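You operate a simulated robot arm through the tools that you are given. There is no shell and no other tool.

The job below is to be done with a simulated robot arm. You get a single attempt, and the scene is never put back.

JOB
Grease the orange sleeve on the turntable; put it in the ready tray.
Fine: turn it under the nozzle, give the green grease knob a quarter turn, then bring pocket 56 back to the orange mark; leave the purple lock rocker on Free.

The check looks at the end state, three seconds after you hand in, the way a careful person would. Anything else that was tipped, shoved, dropped, spilled or broken makes it a failure.

ROBOT AND FRAMES
A 5-joint arm with a two-finger parallel gripper, fixed in place. Base frame: the origin is at the foot of the arm, x ahead of it, y to its left, z up; the work surface is at about z = 0. Lengths are in m, angles in rad, forces in N, time in s.
With the tool pointing down near the work surface it reaches from about 0.26 to 0.6 m from the base axis. Its first joint turns from -1.152 to 1.152 rad. The tool tilts only in the upright plane through the base axis and itself; it spins freely about its own axis. Payload 1.57 kg.
The tool frame sits at the grasp point between the pads (the TCP): z along the fingers, y along the line on which they close. The tips reach 0.03 m beyond it. Largest opening 0.08 m; finger width 0.017, thickness 0.012; the body of the gripper, 0.04 by 0.082 m, starts 0.08 m behind the TCP.
Orientation is that of the tool frame in the base frame, as [roll, pitch, yaw] about the fixed x, y, z axes, in that order (R = Rz(yaw) Ry(pitch) Rx(roll)). With the fingers straight down and closing along the base's y, the tool's x points along the base's -x, its y along +y and its z along -z.

CONTROLS
- The arm moves only by the tool send_rows. Its argument "series" is one flat list of numbers, 7 for each row, row after row: the opening in per cent of the stroke, from 0 (shut) to 100 (fully open), then the shift along the tool's x, y, z in units of 50 mm (1.0 is 50 mm), then the turn, a rotation vector about the tool's x, y, z in units of 4 degrees (1.0 is 4 degrees). In form: [gripper, tx, ty, tz, wx, wy, wz, gripper, tx, ty, tz, wx, wy, wz, ...]. A call has 1 to 20 rows; each row shifts and turns the commanded pose from where the row before left it, along the tool's axes as they then stand. A call with a number of a shift or a turn outside -1 to 1 is refused whole. Each row takes 0.2 s and may step no farther than 0.05 m and 0.15 rad from the row before; otherwise, or with a gripper value out of range, the whole call is refused. A pose out of reach is approached as far as the arm can. The call stops where the force on the tool passes 50 N (or 10 N more than at its start, if that is more) or the arm is blocked; 0.2 s more then pass. Each finger travels about 0.153 m/s and halts on what it meets, pressing with about 31 N; the grip force reading is that of the motor and also rises with nothing between the fingers. The clock runs only during rows and for 0.2 s after the last one: add rows that do not move to give the fingers time. The reply holds the time, the measured pose of the TCP, the force on the tool along the base axes, the opening and the grip force, in the units named above and with some noise, with the torque about the TCP (base axes, N m) and any sound that the robot's microphone picked up.
- Cameras (640 x 400 px; columns grow to the right, rows downward): "scene" is fixed at [0.0456, 0.4018, 0.5238]; the picture's right is [-0.69, -0.73, 0.00], its down [-0.42, 0.39, -0.82] and it looks along [0.60, -0.56, -0.57] (base axes); focal length 329 px, centre (320, 200). "wrist" rides on the gripper at [0.072, -0.007, -0.122] in the tool frame; the picture's right is [0.09, 1.00, 0.00], its down [-0.84, 0.08, -0.54] and it looks along [-0.54, 0.05, 0.84] (tool axes); focal length 238 px, centre (320, 200). There is no depth. A picture from a camera that has moved, and an enlarged one, comes with that camera's place and axes in the base frame and with its lens.
- capture(camera): a new picture of that camera. The clock stands still meanwhile.
- zoom(camera, box): a new picture of the part [left, top, right, bottom] of that camera's present view, enlarged. The clock stands still meanwhile.
- job_done(): hands the job in; it is judged then, once.

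Nothing tells you positions but the pictures and the camera data. Unless the task says otherwise, let go and move clear before handing in.

The tools are called after "Request:" as name(argument=value, ...) on one line, values as JSON. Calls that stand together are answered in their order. send_rows: Moves the arm, as the interface text tells. Its arguments: {"type":"object","properties":{"series":{"type":"array","items":{"type":"number"}}},"required":["series"]} The other tools are called the same way: capture (camera) takes a picture; zoom (camera, box) takes an enlarged picture of a part of a camera's view; job_done () hands the job in.

At the start:

```text
time_s: 0.0
eef_pos: [0.4429, 0.0079, 0.3285]
tool_rot: [-3.141, -0.002, -3.141]
wrist_force: [0.4, 1.2, -0.4]
wrist_torque: [-0.01, 0.01, 0.0]
width: 0.0798
grasp_force: 0.1
```

scene: 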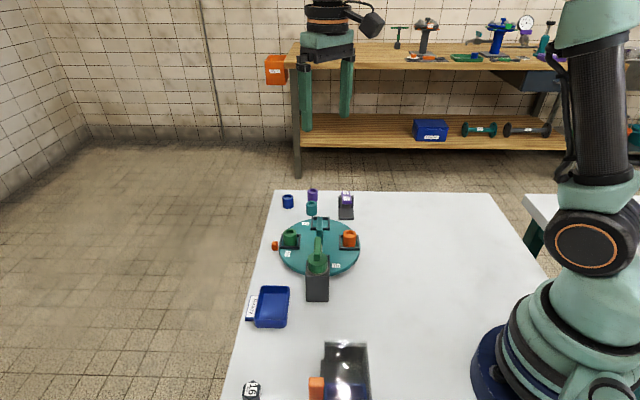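
wrist: 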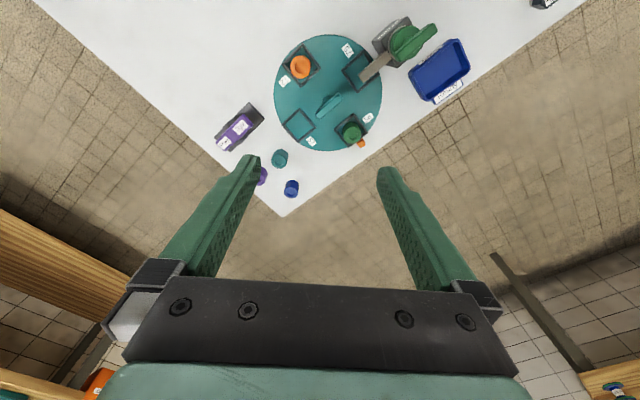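

I see a teal turntable with an orange sleeve and a green sleeve in its pockets, a green grease knob by the nozzle, a blue ready tray and a purple lock rocker. I will zoom in to read the labels and locate everything before moving.

Request:
zoom(camera="scene", box=[240, 180, 400, 280])

Request:
zoom(camera="scene", box=[230, 240, 390, 340])

Request:
zoom(camera="wrist", box=[200, 20, 400, 220])

Request:
zoom(camera="wrist", box=[330, 0, 490, 160])

Request:
zoom(camera="scene", box=[220, 320, 380, 400])

```text
4.00 times, centred on (320, 230) of scene
camera zoom: at [0.0456, 0.4018, 0.5238], right [-0.69, -0.73, 0.0], down [-0.42, 0.39, -0.82], along [0.6, -0.56, -0.57], focal length 1316 px, centre (320, 80)
```

zoom: 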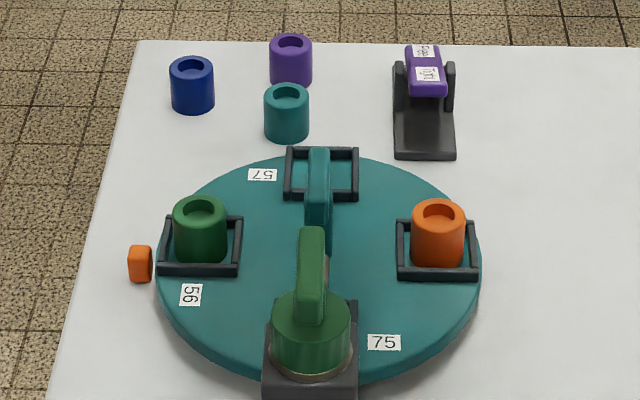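

```text
4.00 times, centred on (310, 290) of scene
camera zoom: at [0.0456, 0.4018, 0.5238], right [-0.69, -0.73, 0.0], down [-0.42, 0.39, -0.82], along [0.6, -0.56, -0.57], focal length 1316 px, centre (360, -160)
```

zoom: 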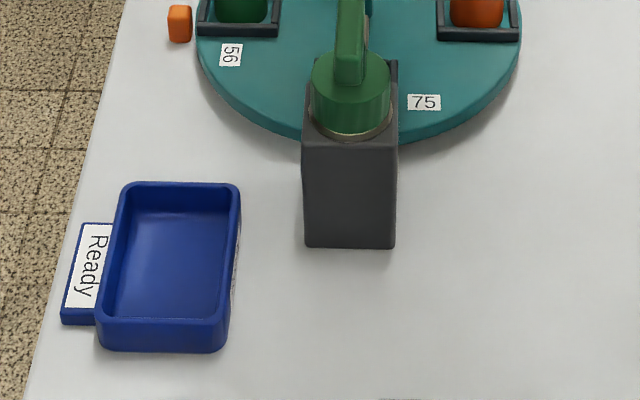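

```text
2.00 times, centred on (300, 120) of wrist
camera zoom: at [0.3706, 0.0011, 0.4519], right [-0.09, 1.0, 0.0], down [0.84, 0.08, 0.54], along [0.54, 0.05, -0.84], focal length 477 px, centre (360, 360)
```

zoom: 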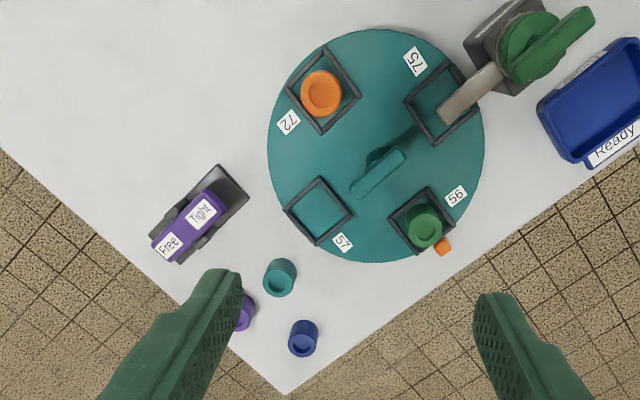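

```text
2.50 times, centred on (410, 80) of wrist
camera zoom: at [0.3706, 0.0011, 0.4519], right [-0.09, 1.0, 0.0], down [0.84, 0.08, 0.54], along [0.54, 0.05, -0.84], focal length 596 px, centre (95, 500)
```

zoom: 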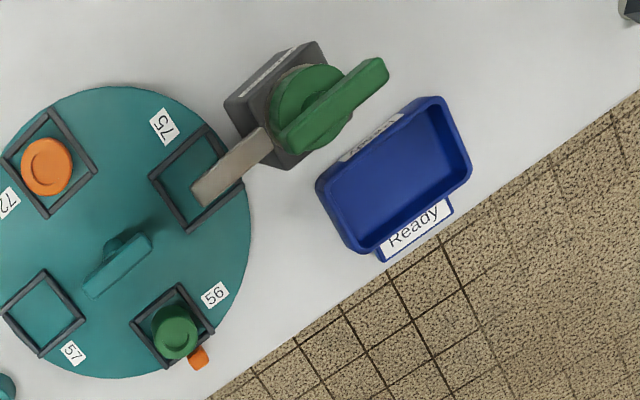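

```text
4.00 times, centred on (300, 360) of scene
camera zoom: at [0.0456, 0.4018, 0.5238], right [-0.69, -0.73, 0.0], down [-0.42, 0.39, -0.82], along [0.6, -0.56, -0.57], focal length 1316 px, centre (400, -440)
```

zoom: 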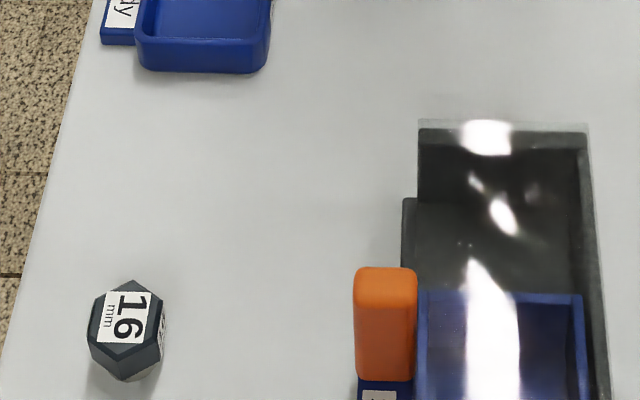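

The orange sleeve sits in pocket 72 at about (0.40, -0.02). The nozzle is over pocket 75, and pocket 56 is already at the orange mark. The rocker is near (0.51, -0.14), so I will move the wrist camera over it to see which side is down.

Request:
send_rows(series=[100, -0.14, -0.46, 0.5, 0, 0, 0, 100, -0.14, -0.46, 0.5, 0, 0, 0, 100, -0.14, -0.46, 0.5, 0, 0, 0, 100, -0.14, -0.46, 0.5, 0, 0, 0, 100, -0.14, -0.46, 0.5, 0, 0, 0, 100, -0.14, -0.46, 0.5, 0, 0, 0])

Request:
capture(camera="wrist")

Request:
capture(camera="scene")

```text
time_s: 1.4
eef_pos: [0.4848, -0.1308, 0.1785]
tool_rot: [-3.141, -0.001, -3.141]
wrist_force: [0.7, 0.8, 0.4]
wrist_torque: [0.0, 0.03, 0.01]
width: 0.0799
grasp_force: 0.1
```

```text
taken
camera wrist: at [0.4143, -0.1375, 0.3019], right [-0.09, 1.0, 0.0], down [0.84, 0.08, 0.54], along [0.54, 0.05, -0.84], focal length 238 px, centre (320, 200)
```

wrist: 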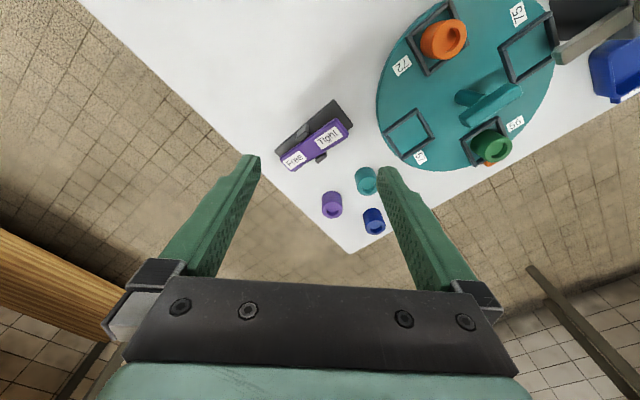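

```text
taken
```

scene: 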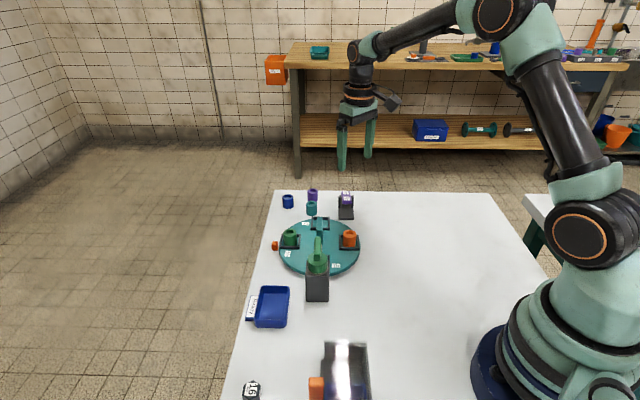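

The rocker is now in the wrist view. I will zoom in on it and on the turntable handle.

Request:
zoom(camera="wrist", box=[260, 80, 380, 180])

Request:
zoom(camera="wrist", box=[370, 0, 570, 180])

Request:
zoom(camera="scene", box=[320, 180, 370, 230])

Request:
zoom(camera="scene", box=[280, 210, 370, 300])

```text
4.00 times, centred on (320, 130) of wrist
camera zoom: at [0.4143, -0.1375, 0.3019], right [-0.09, 1.0, 0.0], down [0.84, 0.08, 0.54], along [0.54, 0.05, -0.84], focal length 953 px, centre (320, 480)
```

zoom: 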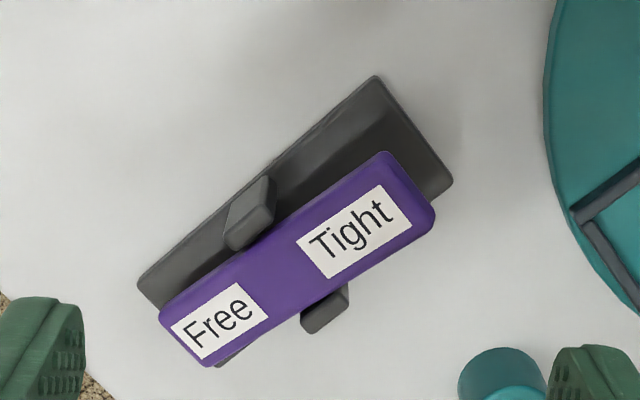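

```text
2.22 times, centred on (470, 90) of wrist
camera zoom: at [0.4143, -0.1375, 0.3019], right [-0.09, 1.0, 0.0], down [0.84, 0.08, 0.54], along [0.54, 0.05, -0.84], focal length 530 px, centre (-13, 444)
```

zoom: 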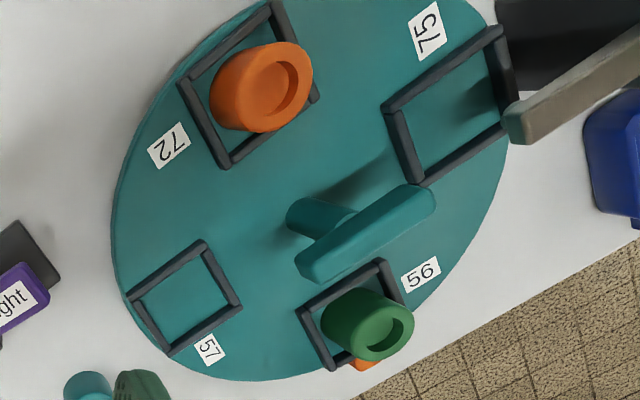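

```text
8.00 times, centred on (345, 205) of scene
camera zoom: at [0.0455, 0.4018, 0.5238], right [-0.69, -0.73, 0.0], down [-0.42, 0.39, -0.82], along [0.6, -0.56, -0.57], focal length 2632 px, centre (120, 160)
```

zoom: 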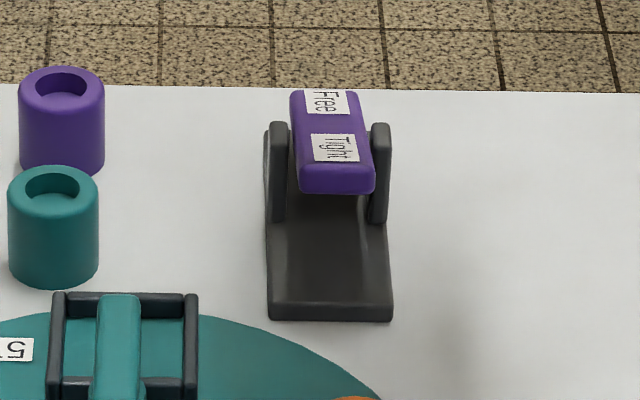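

```text
4.44 times, centred on (325, 255) of scene
camera zoom: at [0.0455, 0.4018, 0.5238], right [-0.69, -0.73, 0.0], down [-0.42, 0.39, -0.82], along [0.6, -0.56, -0.57], focal length 1462 px, centre (298, -44)
```

zoom: 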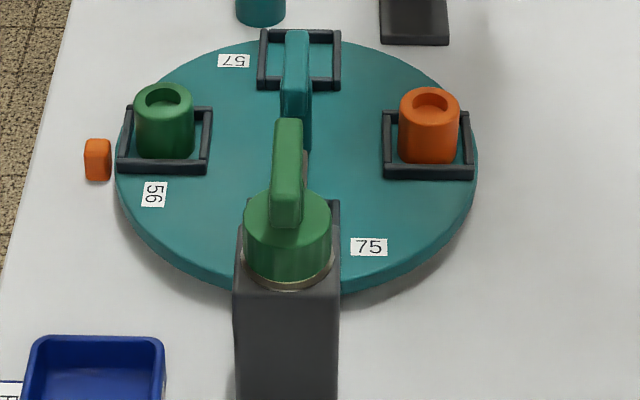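

The rocker's Tight end stands about 2 cm higher than its Free end, so it looks to be on Free already. The turntable has a central bar handle near (0.44, 0.016) with its top at about z = 0.08, lying roughly along the direction to the nozzle. I will move above it and spin the gripper to straddle the bar.

Request:
send_rows(series=[100, 0.215, 0.735, -0.1, 0, 0, 0, 100, 0.215, 0.735, -0.1, 0, 0, 0, 100, 0.215, 0.735, -0.1, 0, 0, 0, 100, 0.215, 0.735, -0.1, 0, 0, 0, 100, 0, 0, 0, 0, 0, -1, 100, 0, 0, 0, 0, 0, -1, 100, 0, 0, 0, 0, 0, -1, 100, 0, 0, 0, 0, 0, -1, 100, 0, 0, 0, 0, 0, -1, 100, 0, 0, 0, 0, 0, -1, 100, 0, 0, 0, 0, 0, -1, 100, 0, 0, 0, 0, 0, -1, 100, 0, 0, 0, 0, 0, -1, 100, 0, 0, 0, 0, 0, -1, 100, 0, 0, 0, 0, 0, -1, 100, 0, 0, 0, 0, 0, -1, 100, 0, 0, 0, 0, 0, -1, 100, 0, 0, 0, 0, 0, -1, 100, 0, 0, 0, 0, 0, -1, 100, 0, 0, 0, 0, 0, -1])

Request:
send_rows(series=[100, 0, 0, 0, 0, 0, -1, 100, 0, 0, 0, 0, 0, -1, 100, 0, 0, 0, 0, 0, -1, 100, 0, 0, 0, 0, 0, -1, 100, 0, 0, 0, 0, 0, -1, 100, 0, 0, 0, 0, 0, -1, 100, 0, 0, 0, 0, 0, -1, 100, 0, 0, 0, 0, 0, -1, 100, 0, 0, 0, 0, 0, -1, 100, 0, 0, 0, 0, 0, -1, 100, 0, 0, 0, 0, 0, -1, 100, 0, 0, 0, 0, 0, -1, 100, 0, 0, 0, 0, 0, -1, 100, 0, 0, 0, 0, 0, -1, 100, 0, 0, 0, 0, 0, -1, 100, 0, 0, 0, 0, 0, -1, 100, 0, 0, 0, 0, 0, -0.5])

Request:
capture(camera="wrist")

Request:
capture(camera="scene")

```text
time_s: 5.6
eef_pos: [0.4414, 0.0162, 0.2005]
tool_rot: [3.142, -0.001, -2.022]
wrist_force: [-0.2, 0.2, 0.6]
wrist_torque: [0.05, -0.01, 0.01]
width: 0.08
grasp_force: 0.1
```

```text
time_s: 9.2
eef_pos: [0.4422, 0.0169, 0.2017]
tool_rot: [-3.141, 0.0, -0.871]
wrist_force: [-0.1, -0.1, -0.9]
wrist_torque: [0.0, 0.0, -0.02]
width: 0.08
grasp_force: 0.1
```

```text
taken
camera wrist: at [0.4931, -0.0334, 0.3227], right [-0.7, -0.71, 0.0], down [-0.6, 0.59, 0.54], along [-0.39, 0.38, -0.84], focal length 238 px, centre (320, 200)
```

wrist: 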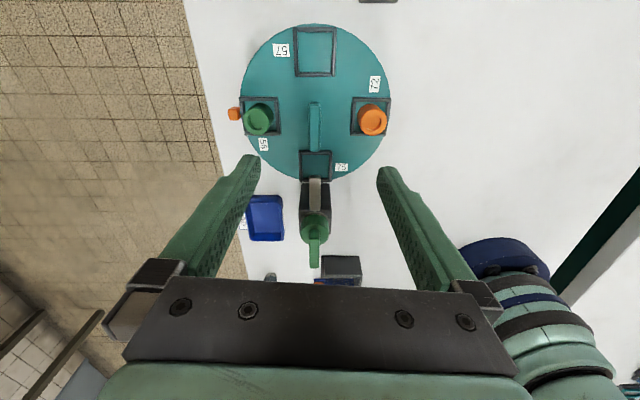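

```text
taken
```

scene: 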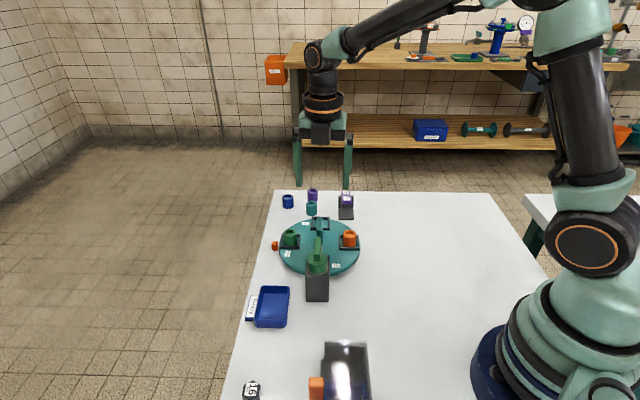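

The bar is nearly aligned with the gripper from here. I will zoom in to measure its exact position and direction.

Request:
zoom(camera="wrist", box=[235, 15, 395, 185])

Request:
zoom(camera="wrist", box=[235, 120, 395, 280])

```text
2.35 times, centred on (315, 100) of wrist
camera zoom: at [0.4931, -0.0334, 0.3227], right [-0.7, -0.71, 0.0], down [-0.6, 0.59, 0.54], along [-0.39, 0.38, -0.84], focal length 561 px, centre (332, 435)
```

zoom: 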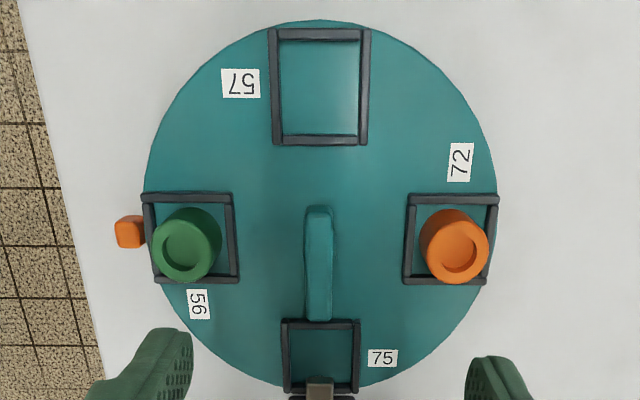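

```text
2.50 times, centred on (315, 200) of wrist
camera zoom: at [0.4931, -0.0334, 0.3227], right [-0.7, -0.71, 0.0], down [-0.6, 0.59, 0.54], along [-0.39, 0.38, -0.84], focal length 596 px, centre (332, 200)
```

zoom: 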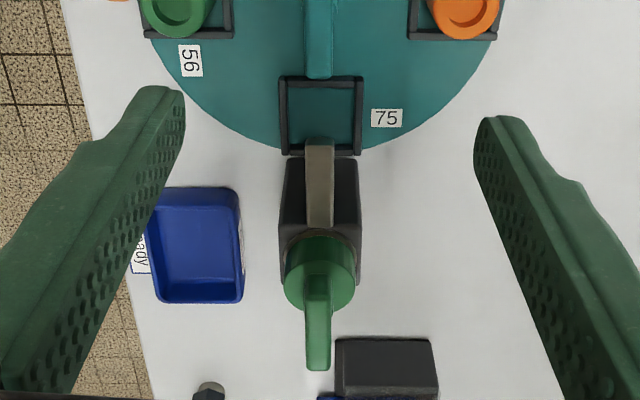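

The handle bar is centred near (0.446, 0.0195), lies along 135°, is about 48 mm long and 12 mm wide, with its top at about 0.08. The disc surface is at about 0.023. I will trim position and yaw, narrow the fingers so they clear the sleeves, and go part-way down.

Request:
send_rows(series=[35, 0.009, -0.092, 0, 0, 0, -0.65, 35, 0, 0, 0, 0, 0, -0.6, 35, 0, 0, 0.4, 0, 0, 0, 35, 0, 0, 0.4, 0, 0, 0, 35, 0, 0, 0.4, 0, 0, 0, 35, 0, 0, 0.4, 0, 0, 0, 35, 0, 0, 0, 0, 0, 0])

Request:
capture(camera="wrist")

Request:
zoom(camera="scene", box=[260, 140, 400, 280])

```text
time_s: 10.8
eef_pos: [0.4441, 0.0201, 0.1177]
tool_rot: [-3.141, 0.0, -0.785]
wrist_force: [0.7, 1.2, -0.2]
wrist_torque: [-0.02, -0.02, -0.04]
width: 0.028
grasp_force: 0.1
```

```text
taken
camera wrist: at [0.5009, -0.026, 0.2404], right [-0.64, -0.77, 0.0], down [-0.65, 0.54, 0.54], along [-0.42, 0.35, -0.84], focal length 238 px, centre (320, 200)
```

wrist: 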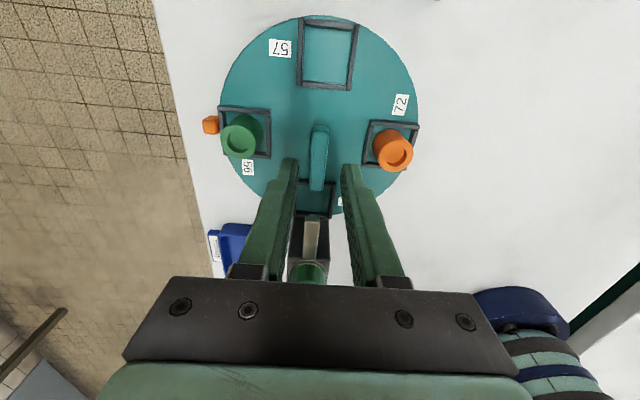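

```text
2.86 times, centred on (330, 210) of scene
camera zoom: at [0.0456, 0.4018, 0.5238], right [-0.69, -0.73, 0.0], down [-0.42, 0.39, -0.82], along [0.6, -0.56, -0.57], focal length 940 px, centre (291, 171)
```

zoom: 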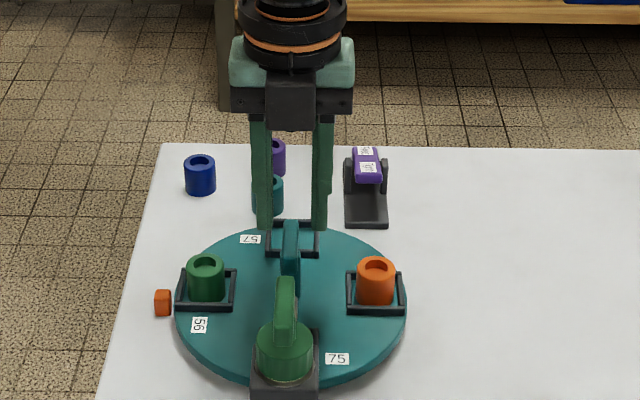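

The fingers straddle the bar cleanly. I will descend to z ≈ 0.07 and close on it.

Request:
send_rows(series=[35, 0, 0, 0.24, 0, 0, 0, 35, 0, 0, 0.24, 0, 0, 0, 35, 0, 0, 0.24, 0, 0, 0, 35, 0, 0, 0.24, 0, 0, 0, 35, 0, 0, 0, 0, 0, 0])

Request:
send_rows(series=[0, 0, 0, 0, 0, 0, 0, 0, 0, 0, 0, 0, 0, 0, 0, 0, 0, 0, 0, 0, 0])

Request:
capture(camera="wrist")

Request:
zoom(camera="scene", box=[260, 140, 400, 280])

```text
time_s: 12.0
eef_pos: [0.4449, 0.0197, 0.0713]
tool_rot: [-3.141, 0.0, -0.785]
wrist_force: [-0.8, 0.0, -0.5]
wrist_torque: [0.0, 0.0, -0.02]
width: 0.0279
grasp_force: 0.0
```

```text
time_s: 12.8
eef_pos: [0.4463, 0.0196, 0.0721]
tool_rot: [-3.137, -0.004, -0.784]
wrist_force: [16.2, 17.4, -14.9]
wrist_torque: [0.26, 0.07, -0.04]
width: 0.0158
grasp_force: 31.3
```

```text
taken
camera wrist: at [0.5019, -0.0257, 0.1949], right [-0.64, -0.77, 0.0], down [-0.65, 0.54, 0.54], along [-0.41, 0.35, -0.84], focal length 238 px, centre (320, 200)
```

wrist: 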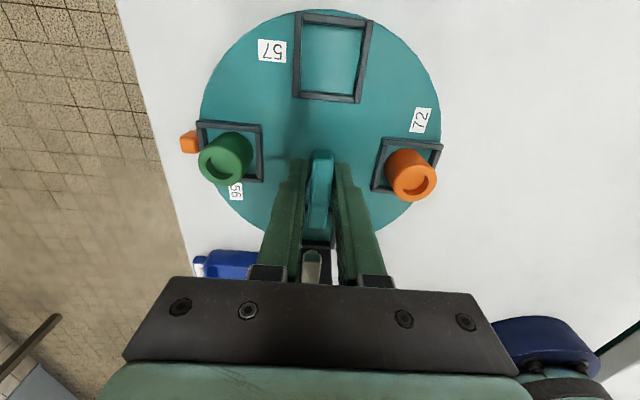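

```text
2.86 times, centred on (330, 210) of scene
camera zoom: at [0.0456, 0.4018, 0.5238], right [-0.69, -0.73, 0.0], down [-0.42, 0.39, -0.82], along [0.6, -0.56, -0.57], focal length 940 px, centre (291, 171)
```

zoom: 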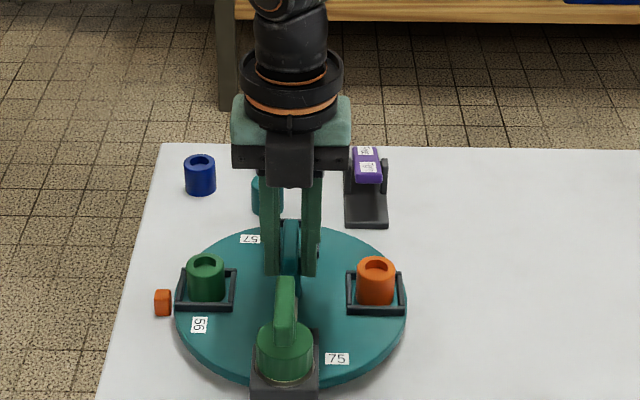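

The grip reads closed at 15.8 mm with a side force of about 24 N, so the bar is slightly off-centre towards +45°. I will look closer and ease the tool sideways.

Request:
zoom(camera="wrist", box=[270, 130, 370, 230])

Request:
send_rows(series=[0, 0, -0.03, 0, 0, 0, 0, 0, 0, 0, 0, 0, 0, 0])

```text
4.00 times, centred on (320, 180) of wrist
camera zoom: at [0.5019, -0.0257, 0.1949], right [-0.64, -0.77, 0.0], down [-0.65, 0.54, 0.54], along [-0.41, 0.35, -0.84], focal length 953 px, centre (320, 280)
```

zoom: 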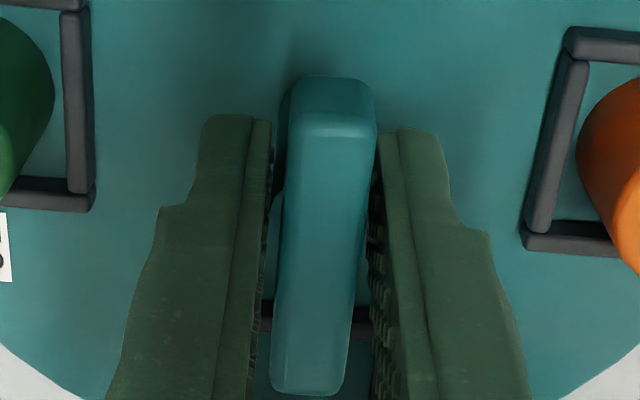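

```text
time_s: 13.4
eef_pos: [0.4466, 0.0195, 0.0723]
tool_rot: [-3.139, -0.001, -0.787]
wrist_force: [8.8, 11.0, -6.1]
wrist_torque: [-0.38, -0.38, 0.03]
width: 0.0159
grasp_force: 31.5
```

The fingers are pinching the round post (15.9 mm) below the bar and leaving gaps at the bar itself. I will open, rise about 22 mm and grip the bar with the fingertips instead.

Request:
send_rows(series=[35, 0, 0, 0, 0, 0, 0, 35, 0, 0, 0, 0, 0, 0, 35, 0, -0.03, -0.22, 0, 0, 0, 35, 0, 0, -0.22, 0, 0, 0, 35, 0, 0, 0, 0, 0, 0])

Request:
send_rows(series=[0, 0, 0, 0, 0, 0, 0, 0, 0, 0, 0, 0, 0, 0, 0, 0, 0, 0, 0, 0, 0])

Request:
zoom(camera="wrist", box=[270, 130, 370, 230])

Request:
zoom(camera="scene", box=[270, 180, 370, 280])

```text
time_s: 14.6
eef_pos: [0.4468, 0.0217, 0.0938]
tool_rot: [-3.141, -0.001, -0.786]
wrist_force: [-0.1, 1.0, -0.4]
wrist_torque: [-0.01, -0.02, -0.03]
width: 0.028
grasp_force: 0.2
```

```text
time_s: 15.4
eef_pos: [0.4454, 0.0198, 0.0946]
tool_rot: [3.137, 0.003, -0.787]
wrist_force: [-17.8, -23.4, 12.7]
wrist_torque: [-0.63, 0.07, 0.02]
width: 0.0119
grasp_force: 29.2
```

```text
4.00 times, centred on (320, 180) of wrist
camera zoom: at [0.5027, -0.0254, 0.2162], right [-0.64, -0.77, 0.0], down [-0.64, 0.54, 0.55], along [-0.42, 0.35, -0.84], focal length 953 px, centre (320, 280)
```

zoom: 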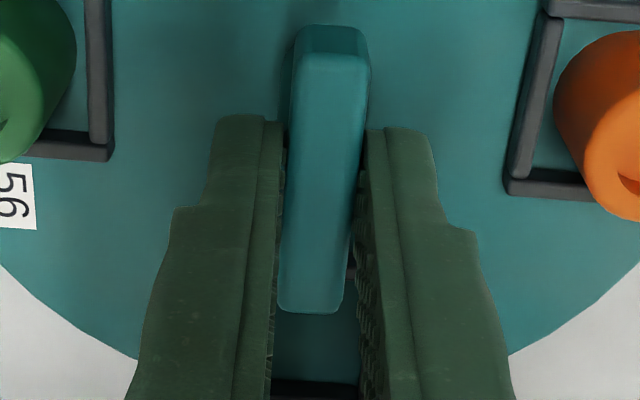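

```text
4.00 times, centred on (320, 230) of scene
camera zoom: at [0.0455, 0.4018, 0.5238], right [-0.69, -0.73, 0.0], down [-0.42, 0.39, -0.82], along [0.6, -0.56, -0.57], focal length 1316 px, centre (320, 80)
```

zoom: 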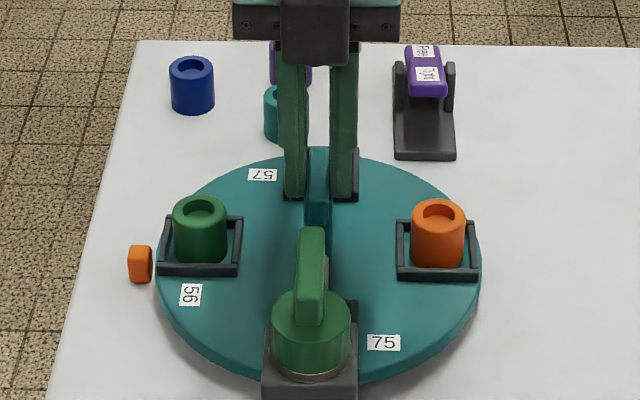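

I now hold the bar itself at 11.9 mm. I will recentre by about 1.6 mm, then try a small clockwise turn to check that the table is really free.

Request:
send_rows(series=[0, 0, 0.033, 0, 0, 0, 0, 0, 0, 0, 0, 0, 0, 0])

Request:
send_rows(series=[0, 0, 0, 0, 0, 0, 0.5, 0, 0, 0, 0, 0, 0, 0.5, 0, 0, 0, 0, 0, 0, 0.5, 0, 0, 0, 0, 0, 0, 0.5, 0, 0, 0, 0, 0, 0, 0])

Request:
capture(camera="wrist")

Request:
zoom(camera="scene", box=[270, 180, 370, 280])

```text
time_s: 16.0
eef_pos: [0.4454, 0.021, 0.0941]
tool_rot: [-3.141, -0.001, -0.786]
wrist_force: [4.4, -12.1, -12.9]
wrist_torque: [0.16, 0.48, 0.02]
width: 0.0118
grasp_force: 29.3
```

```text
time_s: 17.2
eef_pos: [0.4454, 0.0202, 0.0937]
tool_rot: [-3.139, 0.001, -0.925]
wrist_force: [-0.8, -3.7, 3.4]
wrist_torque: [-0.53, -0.27, -0.01]
width: 0.012
grasp_force: 29.6
```

```text
taken
camera wrist: at [0.4948, -0.0327, 0.2165], right [-0.74, -0.67, 0.0], down [-0.57, 0.62, 0.54], along [-0.36, 0.4, -0.84], focal length 238 px, centre (320, 200)
```

wrist: 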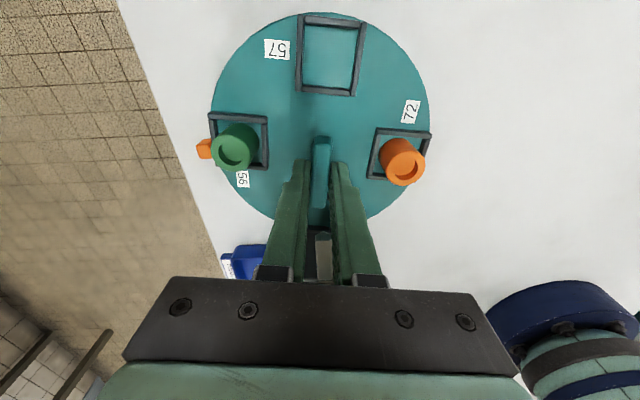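

```text
4.00 times, centred on (320, 230) of scene
camera zoom: at [0.0455, 0.4018, 0.5238], right [-0.69, -0.73, 0.0], down [-0.42, 0.39, -0.82], along [0.6, -0.56, -0.57], focal length 1316 px, centre (320, 80)
```

zoom: 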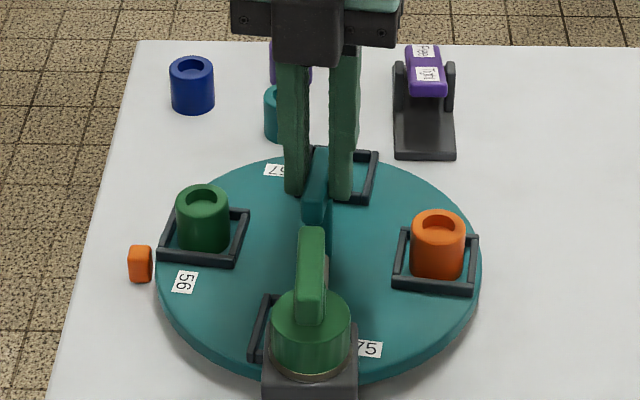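

The table turns freely with almost no torque, so the lock is indeed on Free. I will continue clockwise until pocket 72 reaches the nozzle, checking part-way.

Request:
send_rows(series=[0, 0, 0, 0, 0, 0, 0.8, 0, 0, 0, 0, 0, 0, 0.8, 0, 0, 0, 0, 0, 0, 0.8, 0, 0, 0, 0, 0, 0, 0.8, 0, 0, 0, 0, 0, 0, 0.8, 0, 0, 0, 0, 0, 0, 0.8, 0, 0, 0, 0, 0, 0, 0.8, 0, 0, 0, 0, 0, 0, 0.8, 0, 0, 0, 0, 0, 0, 0.8, 0, 0, 0, 0, 0, 0, 0.8, 0, 0, 0, 0, 0, 0, 0.8, 0, 0, 0, 0, 0, 0, 0.8, 0, 0, 0, 0, 0, 0, 0.8, 0, 0, 0, 0, 0, 0, 0.8, 0, 0, 0, 0, 0, 0, 0])

Request:
capture(camera="wrist")

Request:
zoom(camera="scene", box=[270, 190, 370, 290])

```text
time_s: 20.4
eef_pos: [0.4446, 0.0201, 0.093]
tool_rot: [-3.14, -0.001, -1.709]
wrist_force: [14.6, -8.6, -25.7]
wrist_torque: [-0.2, -0.04, -0.06]
width: 0.0123
grasp_force: 29.2
```

```text
taken
camera wrist: at [0.4424, -0.0516, 0.2155], right [-1.0, 0.05, 0.0], down [0.04, 0.84, 0.54], along [0.03, 0.54, -0.84], focal length 238 px, centre (320, 200)
```

wrist: 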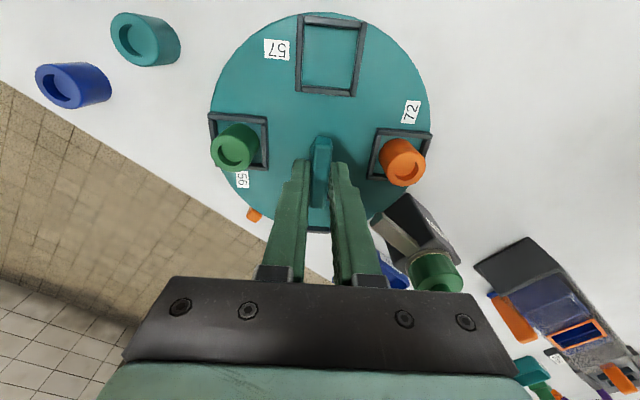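

```text
4.00 times, centred on (320, 240) of scene
camera zoom: at [0.0457, 0.4018, 0.5238], right [-0.69, -0.73, 0.0], down [-0.42, 0.39, -0.82], along [0.6, -0.56, -0.57], focal length 1316 px, centre (320, 40)
```

zoom: 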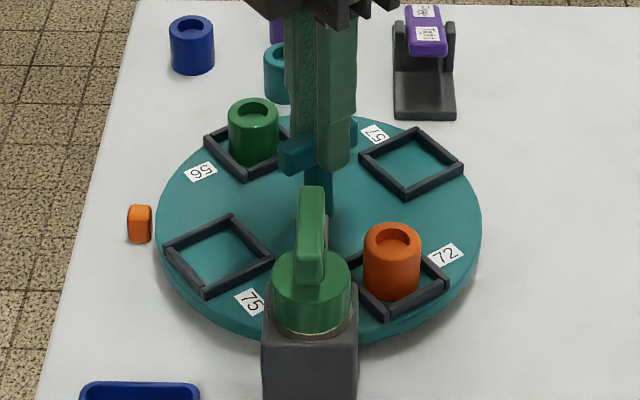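

The turn is at 53°, with about 37° to go. I will trim about 1 mm to relieve the side load and go on slowly, watching the gap between the sleeve and the spout.

Request:
send_rows(series=[0, 0.01, -0.02, 0.02, 0, 0, 0.5, 0, 0, 0, 0, 0, 0, 0.5, 0, 0, 0, 0, 0, 0, 0.5, 0, 0, 0, 0, 0, 0, 0.5, 0, 0, 0, 0, 0, 0, 0.5, 0, 0, 0, 0, 0, 0, 0.5, 0, 0, 0, 0, 0, 0, 0])

Request:
capture(camera="wrist")

Request:
zoom(camera="scene", box=[270, 190, 370, 290])

```text
time_s: 22.0
eef_pos: [0.4453, 0.02, 0.0931]
tool_rot: [3.138, -0.002, -1.915]
wrist_force: [-22.2, 23.9, 24.0]
wrist_torque: [0.66, 0.14, -0.02]
width: 0.012
grasp_force: 29.6
```

```text
taken
camera wrist: at [0.4282, -0.0495, 0.2155], right [-0.97, 0.25, 0.0], down [0.21, 0.81, 0.54], along [0.13, 0.52, -0.84], focal length 238 px, centre (320, 200)
```

wrist: 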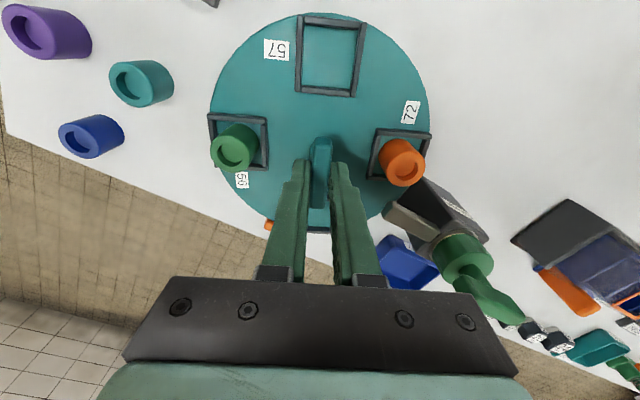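

```text
4.00 times, centred on (320, 240) of scene
camera zoom: at [0.0454, 0.4018, 0.5239], right [-0.69, -0.73, 0.0], down [-0.42, 0.39, -0.82], along [0.6, -0.56, -0.57], focal length 1316 px, centre (320, 40)
```

zoom: 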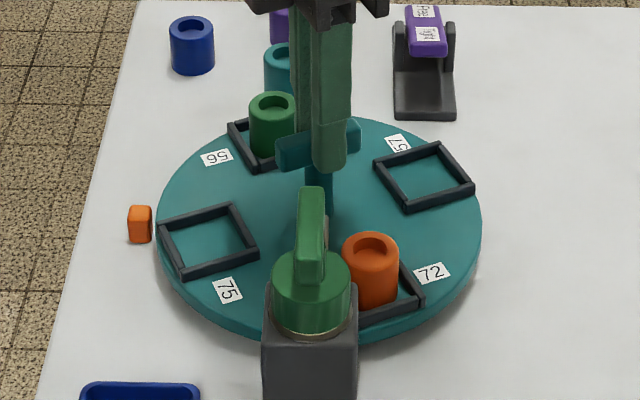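

The load flipped because the arm is stiff and I over-trimmed by about half. I will correct that and zoom in to check the spout clearance before going on.

Request:
send_rows(series=[0, -0.007, 0.012, -0.01, 0, 0, 0, 0, 0, 0, 0, 0, 0, 0])

Request:
zoom(camera="wrist", box=[350, 110, 510, 270])

```text
time_s: 22.6
eef_pos: [0.4457, 0.0204, 0.0931]
tool_rot: [3.14, -0.002, -1.916]
wrist_force: [-16.6, 21.8, 17.0]
wrist_torque: [0.02, 0.38, 0.01]
width: 0.0121
grasp_force: 29.2
```

```text
2.50 times, centred on (430, 190) of wrist
camera zoom: at [0.4281, -0.0496, 0.2154], right [-0.97, 0.25, 0.0], down [0.21, 0.81, 0.54], along [0.13, 0.52, -0.84], focal length 596 px, centre (45, 225)
```

zoom: 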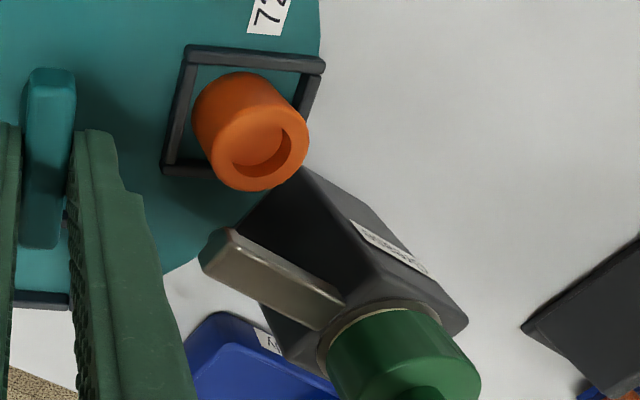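

The spout tip is at about z = 0.063 and the sleeve top is near 0.055, so it should pass underneath. I will turn on in small steps and watch the torque.

Request:
send_rows(series=[0, -0.006, 0.01, -0.007, 0, 0, 0, 0, 0, 0, 0, 0, 0, 0.3, 0, 0, 0, 0, 0, 0, 0.3, 0, 0, 0, 0, 0, 0, 0.3, 0, 0, 0, 0, 0, 0, 0.3, 0, 0, 0, 0, 0, 0, 0])

Request:
zoom(camera="wrist", box=[350, 110, 510, 270])

```text
time_s: 24.0
eef_pos: [0.445, 0.0213, 0.0939]
tool_rot: [3.139, -0.001, -2.001]
wrist_force: [-17.9, -0.6, 14.4]
wrist_torque: [0.63, -0.13, 0.02]
width: 0.012
grasp_force: 29.2
```

```text
2.50 times, centred on (430, 190) of wrist
camera zoom: at [0.4219, -0.0477, 0.2154], right [-0.94, 0.33, 0.0], down [0.28, 0.79, 0.54], along [0.18, 0.51, -0.84], focal length 596 px, centre (45, 225)
```

zoom: 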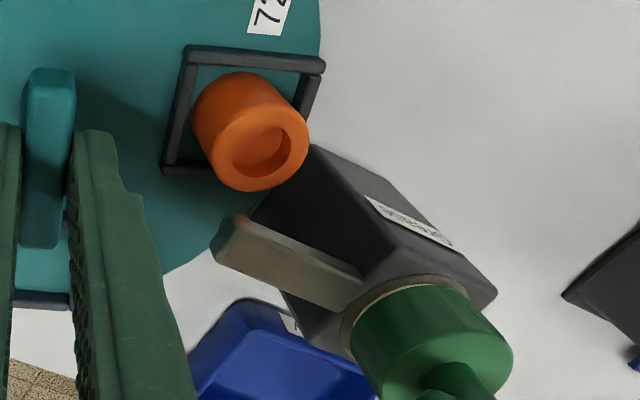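

All is going smoothly with low torque and about 20° left. I will continue in small steps.

Request:
send_rows(series=[0, 0, 0.006, 0, 0, 0, 0.3, 0, 0, 0, 0, 0, 0, 0.3, 0, 0, 0, 0, 0, 0, 0.3, 0, 0, 0, 0, 0, 0, 0.3, 0, 0, 0, 0, 0, 0, 0.3, 0, 0, 0, 0, 0, 0, 0.3, 0, 0, 0, 0, 0, 0, 0.3, 0, 0, 0, 0, 0, 0, 0.3, 0, 0, 0, 0, 0, 0, 0])

Request:
zoom(camera="wrist", box=[350, 110, 510, 270])

Request:
zoom(camera="scene", box=[270, 190, 370, 290])

```text
time_s: 26.0
eef_pos: [0.4458, 0.0209, 0.0938]
tool_rot: [3.14, 0.0, -2.172]
wrist_force: [-2.7, -23.7, -14.3]
wrist_torque: [-0.58, 0.1, -0.03]
width: 0.0118
grasp_force: 29.5
```

```text
2.50 times, centred on (430, 190) of wrist
camera zoom: at [0.4108, -0.0421, 0.2158], right [-0.87, 0.48, 0.0], down [0.41, 0.73, 0.54], along [0.26, 0.47, -0.84], focal length 596 px, centre (45, 225)
```

zoom: 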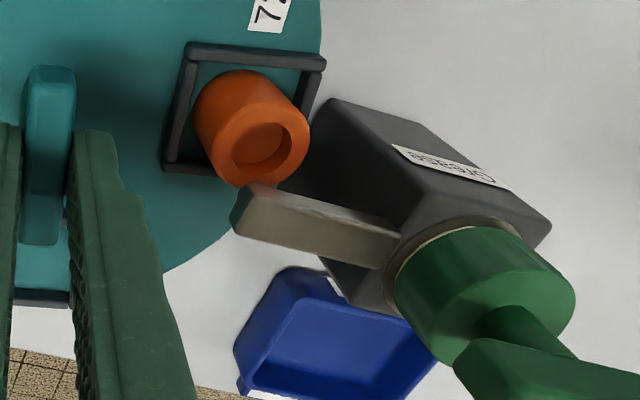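

```text
4.00 times, centred on (320, 240) of scene
camera zoom: at [0.0456, 0.4018, 0.5238], right [-0.69, -0.73, 0.0], down [-0.42, 0.39, -0.82], along [0.6, -0.56, -0.57], focal length 1316 px, centre (320, 40)
```

zoom: 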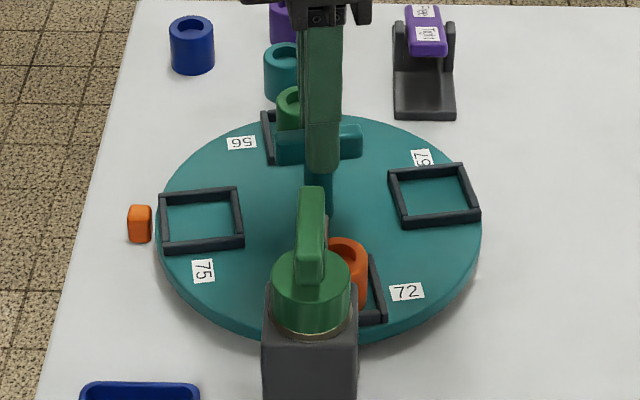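

The spout passes above the sleeve, with about 10.5° left to bring pocket 72 square under the nozzle.

Request:
send_rows(series=[0, 0.006, -0.004, 0.003, 0, 0, 0.3, 0, 0, 0, 0, 0, 0, 0.3, 0, 0, 0, 0, 0, 0, 0.3, 0, 0, 0, 0, 0, 0, 0.3, 0, 0, 0, 0, 0, 0, 0.3, 0, 0, 0, 0, 0, 0, 0.3, 0, 0, 0, 0, 0, 0, 0.3, 0, 0, 0, 0, 0, 0, 0.3, 0, 0, 0, 0, 0, 0, 0.2, 0, 0, 0, 0, 0, 0, 0])

Request:
capture(camera="wrist")

Request:
zoom(camera="wrist", box=[350, 110, 510, 270])

Request:
zoom(camera="scene", box=[270, 190, 370, 290])

```text
time_s: 28.2
eef_pos: [0.4452, 0.0217, 0.0936]
tool_rot: [3.141, 0.001, -2.349]
wrist_force: [-1.2, 12.9, -10.6]
wrist_torque: [0.66, -0.4, -0.01]
width: 0.0124
grasp_force: 29.2
```

```text
taken
camera wrist: at [0.4002, -0.0348, 0.216], right [-0.77, 0.63, 0.0], down [0.53, 0.65, 0.54], along [0.34, 0.42, -0.84], focal length 238 px, centre (320, 200)
```

wrist: 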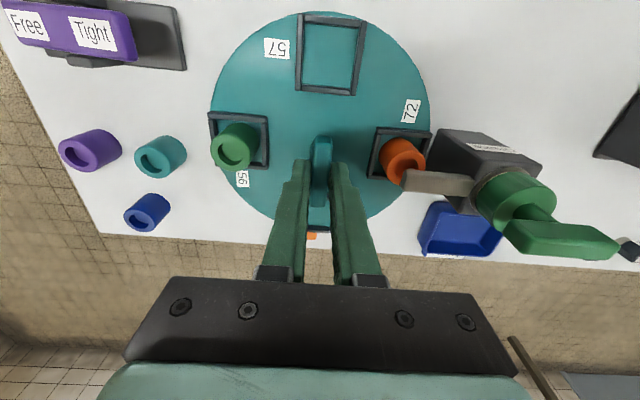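

```text
2.50 times, centred on (430, 190) of wrist
camera zoom: at [0.4002, -0.0348, 0.216], right [-0.77, 0.63, 0.0], down [0.53, 0.65, 0.54], along [0.34, 0.42, -0.84], focal length 596 px, centre (45, 225)
```

zoom: 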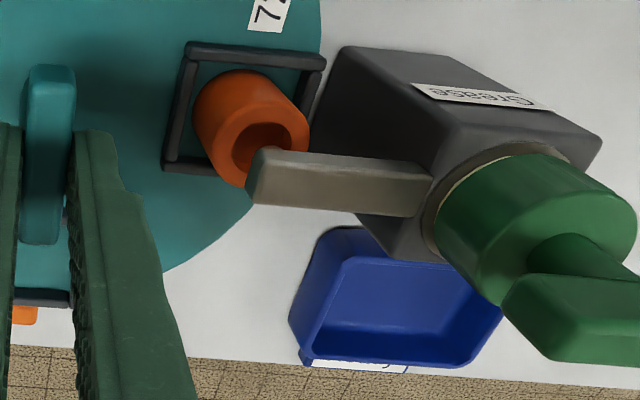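

```text
4.00 times, centred on (320, 240) of scene
camera zoom: at [0.0456, 0.4018, 0.5238], right [-0.69, -0.73, 0.0], down [-0.42, 0.39, -0.82], along [0.6, -0.56, -0.57], focal length 1316 px, centre (320, 40)
```

zoom: 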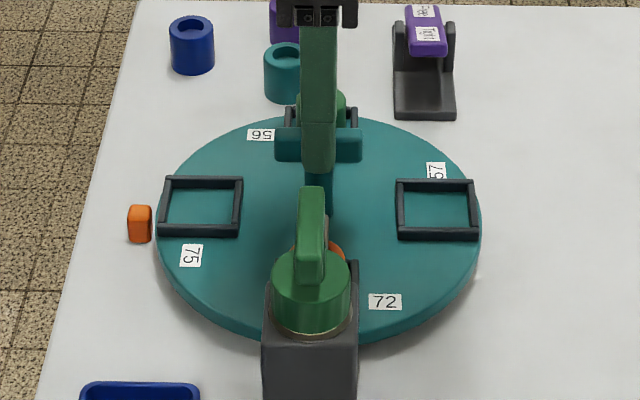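

Pocket 72 with the orange sleeve is now under the nozzle, and the table angle is within about half a degree of a 90° turn. I will release the bar and rise straight up to look at the grease knob.

Request:
send_rows(series=[35, 0, 0, 0, 0, 0, 0, 35, 0, 0, 0, 0, 0, 0, 35, 0, 0, 0, 0, 0, 0, 35, 0, 0, -0.5, 0, 0, 0, 35, 0, 0, -0.6, 0, 0, 0, 35, 0, 0, -0.6, 0, 0, 0, 35, 0, 0, -0.6, 0, 0, 0, 35, 0, 0, 0, 0, 0, 0])

Request:
capture(camera="wrist")

Request:
zoom(camera="scene", box=[270, 190, 370, 290])

```text
time_s: 30.0
eef_pos: [0.4441, 0.0194, 0.2072]
tool_rot: [-3.141, -0.001, -2.351]
wrist_force: [-0.2, 0.2, -0.3]
wrist_torque: [0.01, 0.04, -0.01]
width: 0.0282
grasp_force: 0.1
```

```text
taken
camera wrist: at [0.3995, -0.0374, 0.3298], right [-0.77, 0.63, 0.0], down [0.53, 0.65, 0.54], along [0.34, 0.42, -0.84], focal length 238 px, centre (320, 200)
```

wrist: 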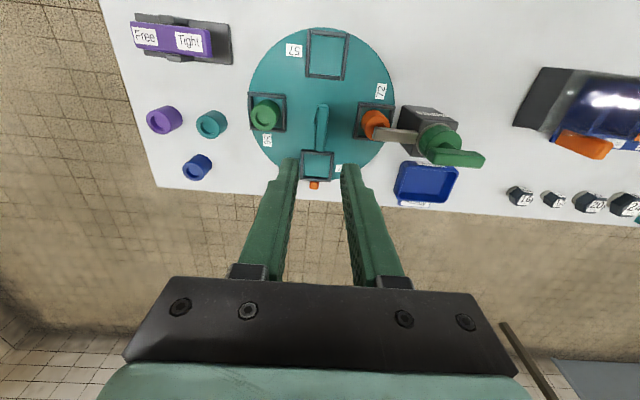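

```text
4.00 times, centred on (320, 240) of scene
camera zoom: at [0.0455, 0.4018, 0.5238], right [-0.69, -0.73, 0.0], down [-0.42, 0.39, -0.82], along [0.6, -0.56, -0.57], focal length 1316 px, centre (320, 40)
```

zoom: 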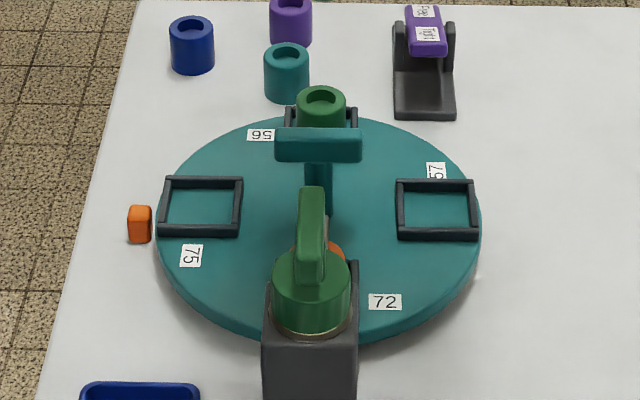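

The table stayed put after release. I will zoom in on the knob and nozzle.

Request:
zoom(camera="wrist", box=[350, 90, 500, 190])

Request:
zoom(camera="scene", box=[290, 220, 345, 305])

```text
4.00 times, centred on (425, 140) of wrist
camera zoom: at [0.3995, -0.0374, 0.3298], right [-0.77, 0.63, 0.0], down [0.53, 0.65, 0.54], along [0.34, 0.42, -0.84], focal length 953 px, centre (-100, 440)
```

zoom: 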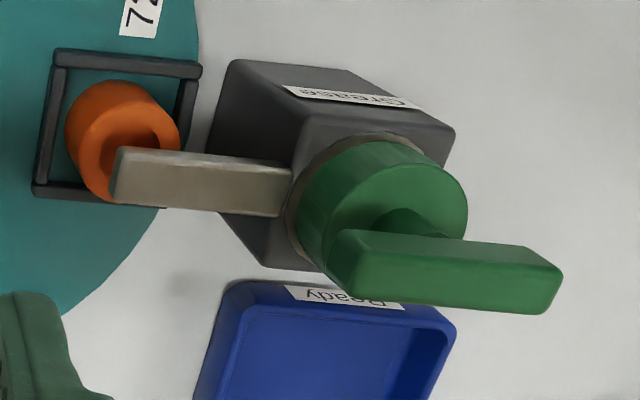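

```text
4.71 times, centred on (318, 262) of scene
camera zoom: at [0.0455, 0.4018, 0.5238], right [-0.69, -0.73, 0.0], down [-0.42, 0.39, -0.82], along [0.6, -0.56, -0.57], focal length 1548 px, centre (332, -94)
```

zoom: 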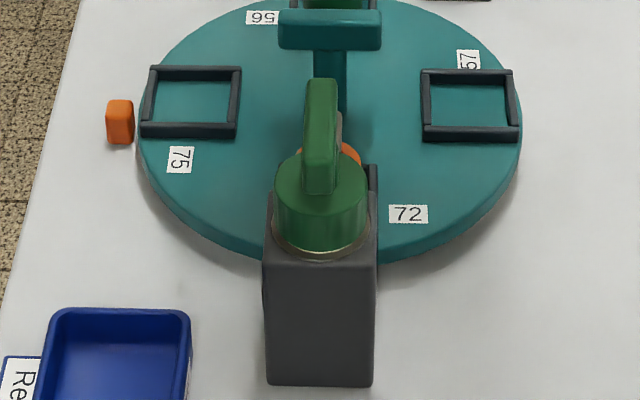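

The knob's bar also lies along 135°, near (0.357, 0.112). I will rise, move above it and spin the gripper to straddle that bar.

Request:
send_rows(series=[40, -0.0175, 0.64, -0.215, 0, 0, 0, 40, -0.0175, 0.64, -0.215, 0, 0, 0, 40, -0.0175, 0.64, -0.215, 0, 0, 0, 40, -0.0175, 0.64, -0.215, 0, 0, 0, 40, 0, 0, 0, 0, 0, 1, 40, 0, 0, 0, 0, 0, 1, 40, 0, 0, 0, 0, 0, 1, 40, 0, 0, 0, 0, 0, 1, 40, 0, 0, 0, 0, 0, 1, 40, 0, 0, 0, 0, 0, 1, 40, 0, 0, 0, 0, 0, 1, 40, 0, 0, 0, 0, 0, 1, 40, 0, 0, 0, 0, 0, 1, 40, 0, 0, 0, 0, 0, 1, 40, 0, 0, 0, 0, 0, 1, 40, 0, 0, 0, 0, 0, 1, 40, 0, 0, 0, 0, 0, 1, 40, 0, 0, 0, 0, 0, 1, 40, 0, 0, 0, 0, 0, 1, 40, 0, 0, 0, 0, 0, 1])

Request:
send_rows(series=[40, 0, 0, 0, 0, 0, 1, 40, 0, 0, 0, 0, 0, 1, 40, 0, 0, 0, 0, 0, 1, 40, 0, 0, 0, 0, 0, 1, 40, 0, 0, 0, 0, 0, 1, 40, 0, 0, 0, 0, 0, 1, 40, 0, 0, 0, 0, 0, 0.57, 40, 0, 0, 0, 0, 0, 0])

Request:
capture(camera="wrist")

Request:
capture(camera="scene")

```text
time_s: 34.2
eef_pos: [0.3577, 0.1128, 0.2517]
tool_rot: [3.141, -0.001, 2.817]
wrist_force: [-0.7, 0.8, 0.6]
wrist_torque: [-0.01, 0.01, -0.02]
width: 0.0319
grasp_force: 0.1
```

```text
time_s: 36.0
eef_pos: [0.3569, 0.1127, 0.2522]
tool_rot: [-3.141, 0.0, 2.357]
wrist_force: [0.1, -0.3, 0.0]
wrist_torque: [-0.03, -0.02, 0.02]
width: 0.0322
grasp_force: 0.1
```

```text
taken
camera wrist: at [0.302, 0.1589, 0.374], right [0.64, 0.77, 0.0], down [0.65, -0.54, 0.54], along [0.42, -0.35, -0.84], focal length 238 px, centre (320, 200)
```

wrist: 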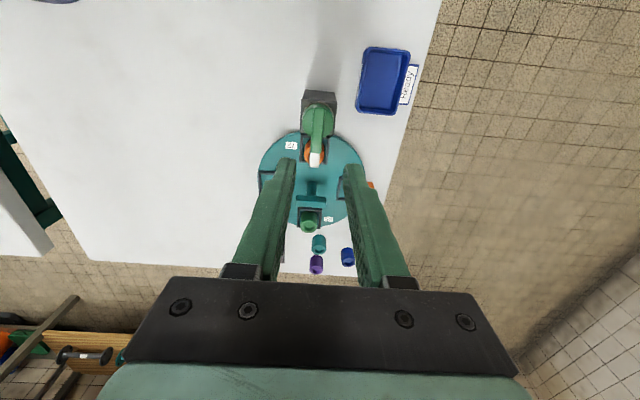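

```text
taken
```

scene: 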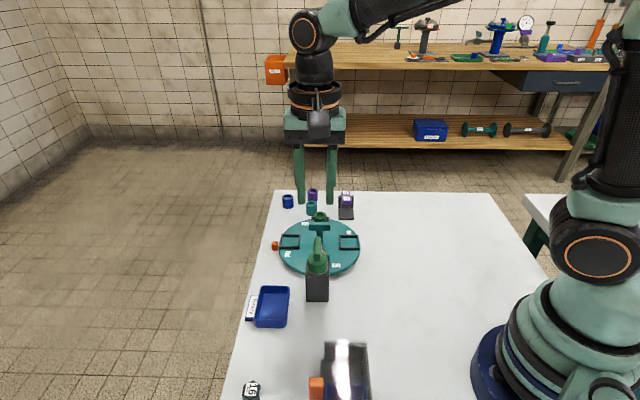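

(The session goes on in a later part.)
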